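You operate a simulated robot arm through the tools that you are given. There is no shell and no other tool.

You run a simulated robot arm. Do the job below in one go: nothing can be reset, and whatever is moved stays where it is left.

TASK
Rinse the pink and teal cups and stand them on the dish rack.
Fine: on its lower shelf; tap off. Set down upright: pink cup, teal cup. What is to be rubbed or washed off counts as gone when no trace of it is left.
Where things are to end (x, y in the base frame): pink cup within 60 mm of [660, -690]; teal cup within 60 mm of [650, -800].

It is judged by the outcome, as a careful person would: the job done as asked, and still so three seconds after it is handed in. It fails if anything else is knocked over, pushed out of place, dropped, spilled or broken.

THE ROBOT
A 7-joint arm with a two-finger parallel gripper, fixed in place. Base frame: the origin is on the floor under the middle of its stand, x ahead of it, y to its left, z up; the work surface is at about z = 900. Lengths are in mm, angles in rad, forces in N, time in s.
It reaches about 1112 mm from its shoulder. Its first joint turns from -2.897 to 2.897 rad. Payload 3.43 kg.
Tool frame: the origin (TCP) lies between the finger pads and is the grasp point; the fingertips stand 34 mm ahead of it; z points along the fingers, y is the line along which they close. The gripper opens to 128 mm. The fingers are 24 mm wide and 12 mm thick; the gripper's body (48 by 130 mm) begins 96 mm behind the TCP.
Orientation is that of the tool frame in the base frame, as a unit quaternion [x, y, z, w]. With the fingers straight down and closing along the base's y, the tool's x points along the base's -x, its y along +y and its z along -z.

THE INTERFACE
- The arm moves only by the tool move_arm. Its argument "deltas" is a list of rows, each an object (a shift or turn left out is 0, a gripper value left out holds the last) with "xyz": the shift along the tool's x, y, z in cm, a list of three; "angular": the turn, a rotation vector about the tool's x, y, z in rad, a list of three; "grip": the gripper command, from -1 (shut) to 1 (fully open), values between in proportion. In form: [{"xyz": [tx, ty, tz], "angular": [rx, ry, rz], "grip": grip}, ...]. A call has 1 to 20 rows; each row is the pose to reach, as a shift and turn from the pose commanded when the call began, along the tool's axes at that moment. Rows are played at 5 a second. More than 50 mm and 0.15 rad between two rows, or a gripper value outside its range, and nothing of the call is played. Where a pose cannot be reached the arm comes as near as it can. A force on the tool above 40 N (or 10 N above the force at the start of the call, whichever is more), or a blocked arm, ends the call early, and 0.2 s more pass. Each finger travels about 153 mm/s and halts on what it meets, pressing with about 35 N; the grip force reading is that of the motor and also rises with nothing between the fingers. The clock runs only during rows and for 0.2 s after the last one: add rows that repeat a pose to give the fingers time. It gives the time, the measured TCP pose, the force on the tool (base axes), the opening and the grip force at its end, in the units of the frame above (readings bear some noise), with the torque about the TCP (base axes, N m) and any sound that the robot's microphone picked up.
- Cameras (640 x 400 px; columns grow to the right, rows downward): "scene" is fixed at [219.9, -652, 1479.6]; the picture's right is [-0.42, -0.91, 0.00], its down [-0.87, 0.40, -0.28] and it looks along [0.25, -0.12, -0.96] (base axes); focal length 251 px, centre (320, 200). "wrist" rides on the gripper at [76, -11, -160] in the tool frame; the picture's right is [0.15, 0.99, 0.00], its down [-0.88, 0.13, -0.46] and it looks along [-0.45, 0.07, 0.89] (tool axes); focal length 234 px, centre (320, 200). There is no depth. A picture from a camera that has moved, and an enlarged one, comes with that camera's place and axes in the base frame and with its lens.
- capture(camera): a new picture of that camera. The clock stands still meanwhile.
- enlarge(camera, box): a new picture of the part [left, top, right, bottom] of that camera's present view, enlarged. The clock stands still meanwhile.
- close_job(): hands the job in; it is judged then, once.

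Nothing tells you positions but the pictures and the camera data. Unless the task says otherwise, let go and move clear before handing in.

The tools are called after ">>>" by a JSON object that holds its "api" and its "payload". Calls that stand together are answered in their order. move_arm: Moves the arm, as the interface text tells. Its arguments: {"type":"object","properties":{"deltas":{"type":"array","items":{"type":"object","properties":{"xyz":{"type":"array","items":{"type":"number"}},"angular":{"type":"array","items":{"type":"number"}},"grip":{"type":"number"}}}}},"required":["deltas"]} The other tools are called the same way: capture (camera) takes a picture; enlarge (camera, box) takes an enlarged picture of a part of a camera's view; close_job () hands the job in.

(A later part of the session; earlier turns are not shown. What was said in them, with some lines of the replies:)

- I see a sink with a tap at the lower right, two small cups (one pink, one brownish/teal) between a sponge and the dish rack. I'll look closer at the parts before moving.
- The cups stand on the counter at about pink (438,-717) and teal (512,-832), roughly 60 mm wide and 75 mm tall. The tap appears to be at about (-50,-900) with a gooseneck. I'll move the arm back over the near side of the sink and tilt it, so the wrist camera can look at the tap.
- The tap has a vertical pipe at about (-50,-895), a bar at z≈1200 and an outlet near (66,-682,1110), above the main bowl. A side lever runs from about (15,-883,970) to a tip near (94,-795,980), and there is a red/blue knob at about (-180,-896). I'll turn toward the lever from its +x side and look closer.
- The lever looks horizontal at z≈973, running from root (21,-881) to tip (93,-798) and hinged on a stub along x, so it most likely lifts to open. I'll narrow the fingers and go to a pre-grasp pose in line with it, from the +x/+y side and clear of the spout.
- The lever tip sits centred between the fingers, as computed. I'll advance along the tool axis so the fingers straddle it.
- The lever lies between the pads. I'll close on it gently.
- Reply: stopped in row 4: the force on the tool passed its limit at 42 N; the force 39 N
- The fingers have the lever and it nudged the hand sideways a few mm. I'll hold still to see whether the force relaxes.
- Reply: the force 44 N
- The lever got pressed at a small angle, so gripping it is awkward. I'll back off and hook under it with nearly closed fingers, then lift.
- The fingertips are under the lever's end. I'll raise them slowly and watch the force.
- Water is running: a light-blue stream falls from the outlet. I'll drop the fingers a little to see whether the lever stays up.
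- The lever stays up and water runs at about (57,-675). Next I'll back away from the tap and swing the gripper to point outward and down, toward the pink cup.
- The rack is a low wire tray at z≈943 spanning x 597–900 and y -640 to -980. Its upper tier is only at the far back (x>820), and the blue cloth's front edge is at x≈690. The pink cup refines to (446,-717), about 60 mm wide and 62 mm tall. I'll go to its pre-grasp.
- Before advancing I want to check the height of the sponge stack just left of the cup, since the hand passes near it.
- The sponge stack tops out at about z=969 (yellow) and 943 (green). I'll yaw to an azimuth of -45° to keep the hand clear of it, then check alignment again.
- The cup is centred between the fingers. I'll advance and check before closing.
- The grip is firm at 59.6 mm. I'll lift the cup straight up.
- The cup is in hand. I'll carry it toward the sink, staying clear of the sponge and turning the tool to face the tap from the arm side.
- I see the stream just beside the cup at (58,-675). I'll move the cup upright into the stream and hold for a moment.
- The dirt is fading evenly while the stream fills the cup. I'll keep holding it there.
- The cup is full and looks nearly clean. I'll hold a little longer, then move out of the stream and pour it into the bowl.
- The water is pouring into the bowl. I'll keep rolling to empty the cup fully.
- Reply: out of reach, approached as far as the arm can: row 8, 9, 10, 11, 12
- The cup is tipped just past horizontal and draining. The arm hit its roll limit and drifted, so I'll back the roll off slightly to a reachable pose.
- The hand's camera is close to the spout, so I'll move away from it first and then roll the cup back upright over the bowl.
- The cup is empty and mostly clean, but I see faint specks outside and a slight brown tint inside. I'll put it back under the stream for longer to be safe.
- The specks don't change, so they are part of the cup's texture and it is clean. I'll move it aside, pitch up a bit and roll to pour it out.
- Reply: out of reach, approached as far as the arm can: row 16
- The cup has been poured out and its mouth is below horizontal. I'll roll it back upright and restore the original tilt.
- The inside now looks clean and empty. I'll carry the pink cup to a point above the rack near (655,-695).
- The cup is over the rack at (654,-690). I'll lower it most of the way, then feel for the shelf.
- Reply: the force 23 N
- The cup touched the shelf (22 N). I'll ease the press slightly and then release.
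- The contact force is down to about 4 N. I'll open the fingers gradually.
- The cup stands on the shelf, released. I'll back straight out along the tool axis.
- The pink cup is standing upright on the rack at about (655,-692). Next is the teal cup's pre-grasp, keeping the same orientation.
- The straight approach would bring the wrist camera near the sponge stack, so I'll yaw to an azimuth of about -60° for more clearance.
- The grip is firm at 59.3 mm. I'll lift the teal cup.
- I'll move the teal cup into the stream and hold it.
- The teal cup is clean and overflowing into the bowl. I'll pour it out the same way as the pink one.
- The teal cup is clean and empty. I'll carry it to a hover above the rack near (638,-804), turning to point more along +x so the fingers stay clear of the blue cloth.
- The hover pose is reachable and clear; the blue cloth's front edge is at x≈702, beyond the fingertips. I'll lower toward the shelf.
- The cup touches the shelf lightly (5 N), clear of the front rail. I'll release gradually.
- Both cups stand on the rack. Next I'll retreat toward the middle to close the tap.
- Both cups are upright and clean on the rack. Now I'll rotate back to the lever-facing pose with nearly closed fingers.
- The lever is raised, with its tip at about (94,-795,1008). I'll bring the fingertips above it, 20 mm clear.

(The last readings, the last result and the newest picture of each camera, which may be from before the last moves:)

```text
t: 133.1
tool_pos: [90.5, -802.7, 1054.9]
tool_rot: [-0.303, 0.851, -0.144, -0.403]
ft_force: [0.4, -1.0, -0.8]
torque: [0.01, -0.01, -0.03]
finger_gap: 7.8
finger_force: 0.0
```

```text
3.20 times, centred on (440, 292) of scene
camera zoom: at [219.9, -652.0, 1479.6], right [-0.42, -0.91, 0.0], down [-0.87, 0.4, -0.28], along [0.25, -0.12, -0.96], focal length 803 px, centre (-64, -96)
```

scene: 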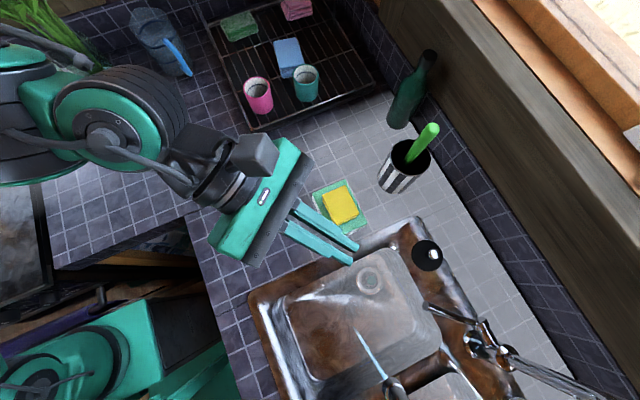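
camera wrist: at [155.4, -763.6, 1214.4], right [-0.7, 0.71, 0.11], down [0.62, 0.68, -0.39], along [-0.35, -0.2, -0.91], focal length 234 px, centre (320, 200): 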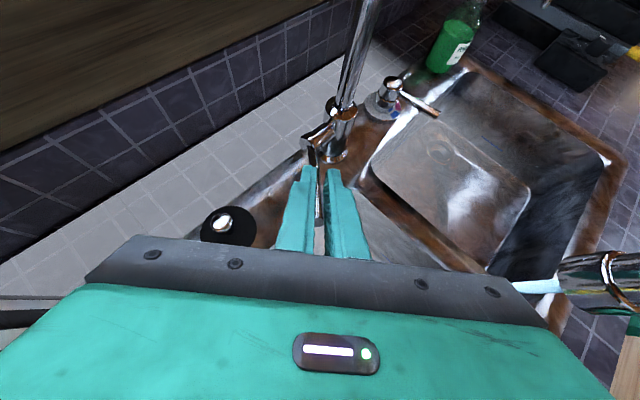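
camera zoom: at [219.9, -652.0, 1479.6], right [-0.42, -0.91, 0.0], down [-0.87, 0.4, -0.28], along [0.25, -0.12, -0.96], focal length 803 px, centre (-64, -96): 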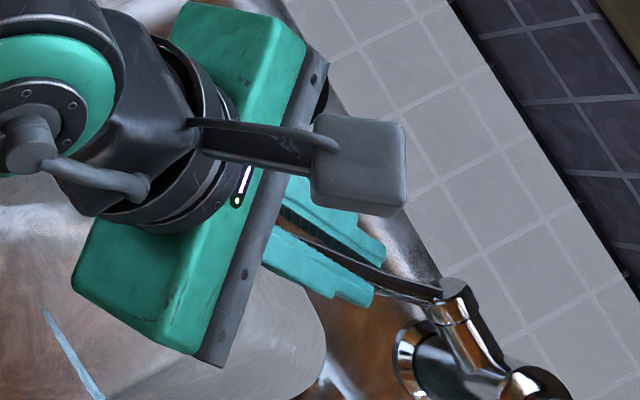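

The fingers sit right above the lever. I'll press down in small steps.

>>> {"api": "move_arm", "payload": {"deltas": [{"xyz": [-0.62, 0, 0.51]}, {"xyz": [-1.24, 0, 1.01]}, {"xyz": [-1.7, 0, 1.39]}, {"xyz": [-2.1, 0, 1.71]}, {"xyz": [-2.5, 0, 2.04]}, {"xyz": [-2.79, 0, 2.28]}]}}

>>> {"api": "capture", "payload": {"camera": "wrist"}}

>>> {"api": "capture", "payload": {"camera": "scene"}}

```text
t: 134.5
tool_pos: [89.0, -805.9, 1019.1]
tool_rot: [-0.302, 0.852, -0.144, -0.403]
ft_force: [-0.3, -1.0, -0.5]
torque: [-0.01, 0.0, 0.0]
finger_gap: 7.8
finger_force: 0.0
```

```text
taken
camera wrist: at [154.9, -766.3, 1179.4], right [-0.7, 0.71, 0.11], down [0.62, 0.68, -0.39], along [-0.35, -0.2, -0.91], focal length 234 px, centre (320, 200)
```

wrist: 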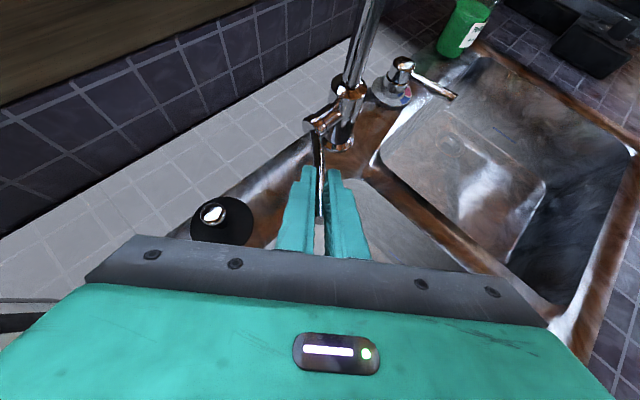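

```text
taken
```

scene: 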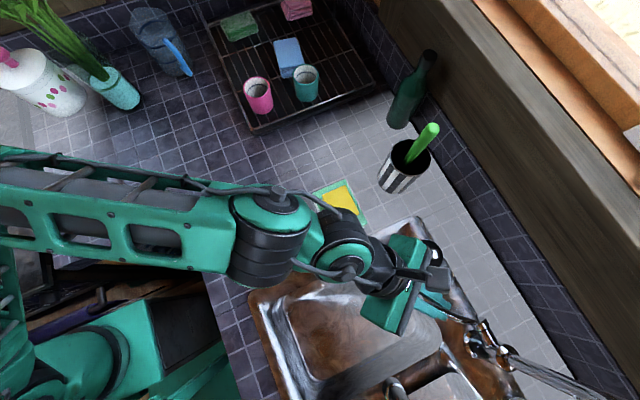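

The stream has stopped. I'll press a little further so the lever is fully down, then check.

>>> {"api": "move_arm", "payload": {"deltas": [{"xyz": [-0.23, 0, 0.19]}, {"xyz": [-0.46, 0, 0.38]}, {"xyz": [-0.62, 0, 0.51]}, {"xyz": [-0.62, 0, 0.51]}]}}

>>> {"api": "enlarge", "payload": {"camera": "scene", "box": [320, 240, 560, 400]}}

>>> {"api": "enlarge", "payload": {"camera": "wrist", "box": [220, 60, 420, 240]}}

```text
t: 135.5
tool_pos: [89.4, -805.6, 1013.1]
tool_rot: [-0.302, 0.851, -0.145, -0.403]
ft_force: [1.3, 1.0, 8.5]
torque: [-0.1, 0.14, 0.08]
finger_gap: 7.8
finger_force: 0.0
```

```text
2.50 times, centred on (440, 320) of scene
camera zoom: at [219.9, -652.0, 1479.6], right [-0.42, -0.91, 0.0], down [-0.87, 0.4, -0.28], along [0.25, -0.12, -0.96], focal length 627 px, centre (20, -100)
```

zoom: 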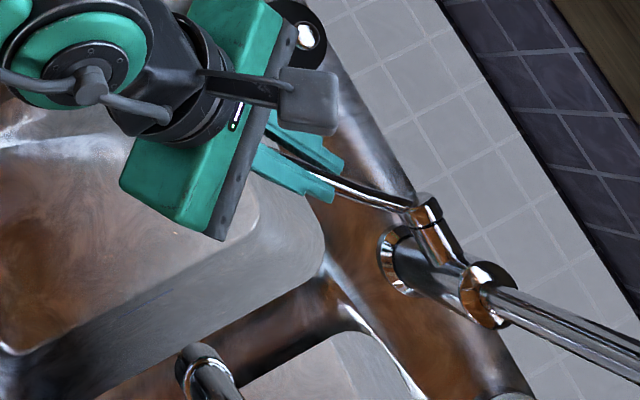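

```text
2.22 times, centred on (320, 150) of wrist
camera zoom: at [154.1, -766.1, 1172.1], right [-0.7, 0.71, 0.11], down [0.62, 0.68, -0.39], along [-0.35, -0.21, -0.91], focal length 520 px, centre (320, 311)
```

zoom: 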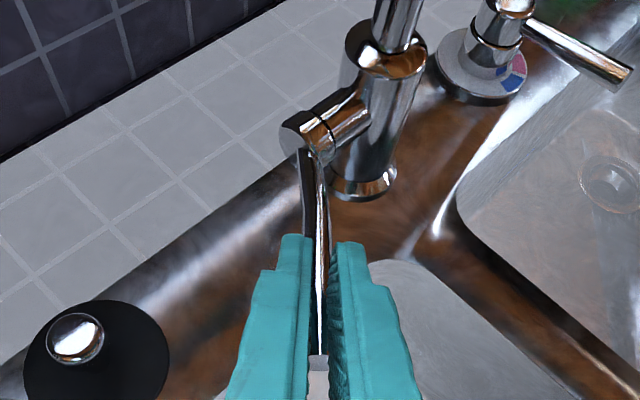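

The lever is at its stop (8.5 N) and the water is off. I'll lift off and withdraw.

>>> {"api": "move_arm", "payload": {"deltas": [{"xyz": [0.39, 0, -0.32]}, {"xyz": [1.16, 0, -0.95]}, {"xyz": [2.3, 0, -1.9]}, {"xyz": [3.1, 0, -3.5]}, {"xyz": [3.1, 0, -7]}, {"xyz": [3.1, 0, -11]}, {"xyz": [3.1, -0.5, -15]}, {"xyz": [3.1, -1.5, -19]}, {"xyz": [3.1, -3, -23]}, {"xyz": [3.1, -3, -23]}]}}

>>> {"api": "capture", "payload": {"camera": "scene"}}

>>> {"api": "capture", "payload": {"camera": "wrist"}}

```text
t: 137.7
tool_pos: [232.1, -727.9, 1182.8]
tool_rot: [-0.303, 0.851, -0.144, -0.404]
ft_force: [0.0, -0.5, 0.3]
torque: [0.0, 0.0, 0.03]
finger_gap: 8.0
finger_force: 0.0
```

```text
taken
```

scene: 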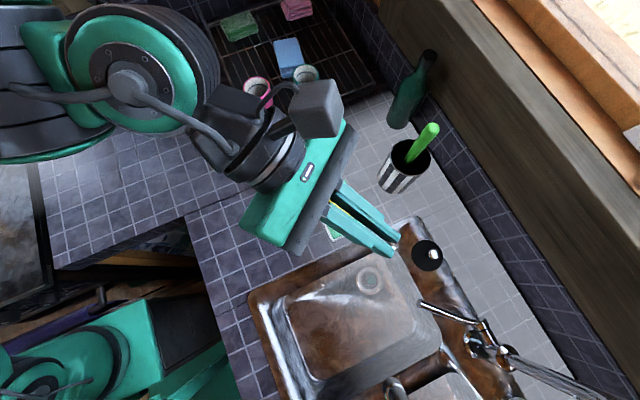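

```text
taken
camera wrist: at [297.3, -689.1, 1341.9], right [-0.7, 0.71, 0.11], down [0.62, 0.68, -0.39], along [-0.35, -0.2, -0.91], focal length 234 px, centre (320, 200)
```

wrist: 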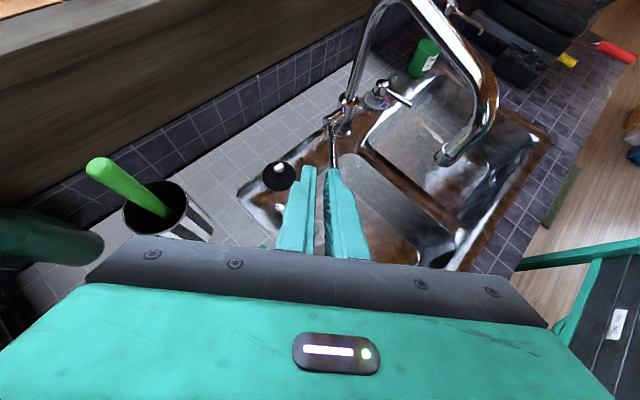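

The tap is off and the lever is back at its starting height. I'll move the arm clear to check the whole scene.

>>> {"api": "move_arm", "payload": {"deltas": [{"xyz": [-1.66, 1.84, -2.48]}, {"xyz": [-3.31, 3.68, -4.95]}, {"xyz": [-4.97, 5.53, -7.43]}, {"xyz": [-6.62, 7.37, -9.9]}, {"xyz": [-8.28, 9.21, -12.38]}, {"xyz": [-9.93, 11.05, -14.85]}, {"xyz": [-9.93, 11.05, -14.85]}]}}

>>> {"api": "capture", "payload": {"camera": "scene"}}

>>> {"api": "enlarge", "payload": {"camera": "scene", "box": [200, 0, 390, 140]}}

>>> {"api": "enlarge", "payload": {"camera": "scene", "box": [320, 240, 560, 400]}}

```text
t: 139.3
tool_pos: [296.8, -529.4, 1198.2]
tool_rot: [-0.302, 0.852, -0.144, -0.403]
ft_force: [-0.6, 0.0, -0.2]
torque: [0.0, 0.01, 0.01]
finger_gap: 8.0
finger_force: 0.1
```

```text
taken
```

scene: 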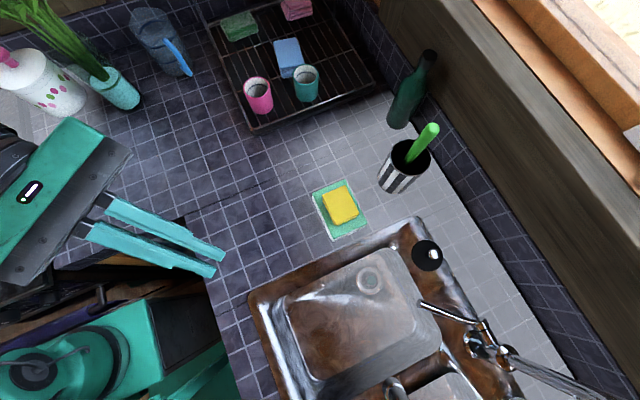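

```text
2.86 times, centred on (295, 70) of scene
camera zoom: at [219.9, -652.0, 1479.6], right [-0.42, -0.91, 0.0], down [-0.87, 0.4, -0.28], along [0.25, -0.12, -0.96], focal length 717 px, centre (391, 571)
```

zoom: 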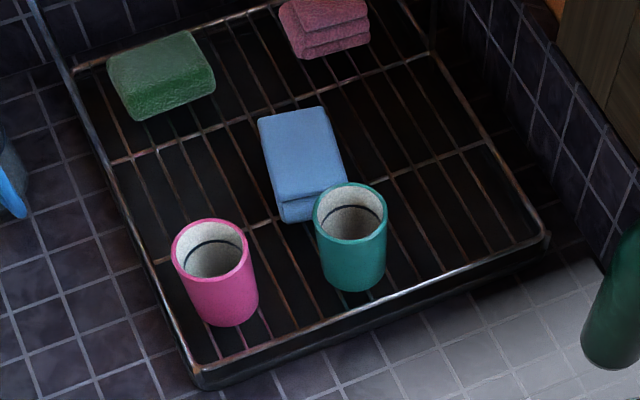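

```text
2.50 times, centred on (440, 320) of scene
camera zoom: at [219.9, -652.0, 1479.6], right [-0.42, -0.91, 0.0], down [-0.87, 0.4, -0.28], along [0.25, -0.12, -0.96], focal length 627 px, centre (20, -100)
```

zoom: 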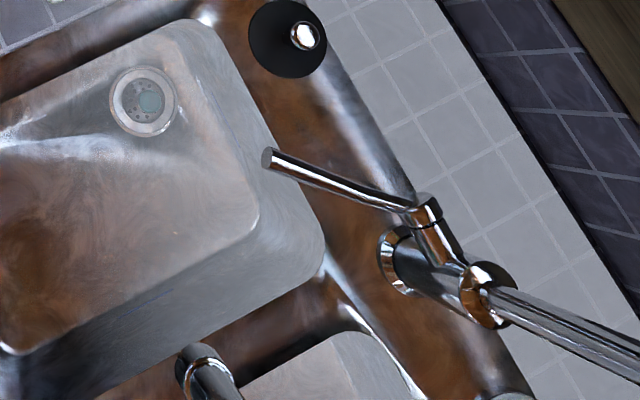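

>>> {"api": "enlarge", "payload": {"camera": "scene", "box": [235, 55, 335, 120]}}

```text
6.15 times, centred on (285, 88) of scene
camera zoom: at [219.9, -652.0, 1479.6], right [-0.42, -0.91, 0.0], down [-0.87, 0.4, -0.28], along [0.25, -0.12, -0.96], focal length 1544 px, centre (535, 892)
```

zoom: 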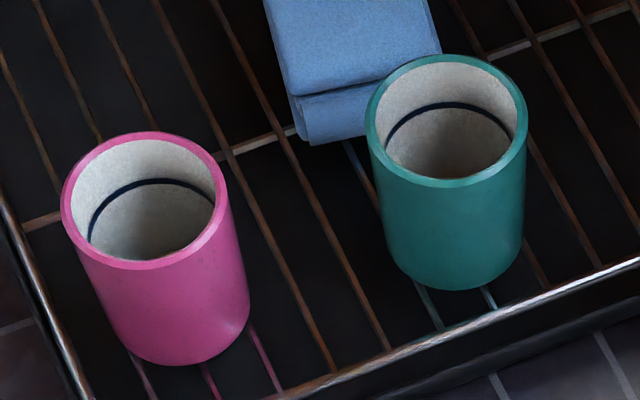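

Both cups are clean, empty and upright on the lower shelf, the pink one at about (655,-692) and the teal one at about (641,-804). The tap is off, nothing else has moved, and the arm is clear, so I'm handing the job in.

>>> {"api": "close_job", "payload": {}}

```text
The job is handed in.
```

I rinsed the pink and teal cups and stood them upright on the rack's lower shelf, and the tap is off. I've handed the job in.

| Cup | Resting place (approx.) | Distance from target |
|---|---|---|
| Pink | (655, -692) | about 5 mm |
| Teal | (641, -804) | about 10 mm |

- **Cleaning:** In the last close-up both cups looked clean inside and out and were empty. The few tiny dark specks on the pink cup did not change with further rinsing, so I took them as part of its surface. I checked only the sides the cameras could see.
- **Tap:** I pressed the lever down to its stop, and the pictures show no water running.
- **Surroundings:** Nothing else looked moved, spilled or knocked over in the final pictures, and the arm was clear of the rack and sink.
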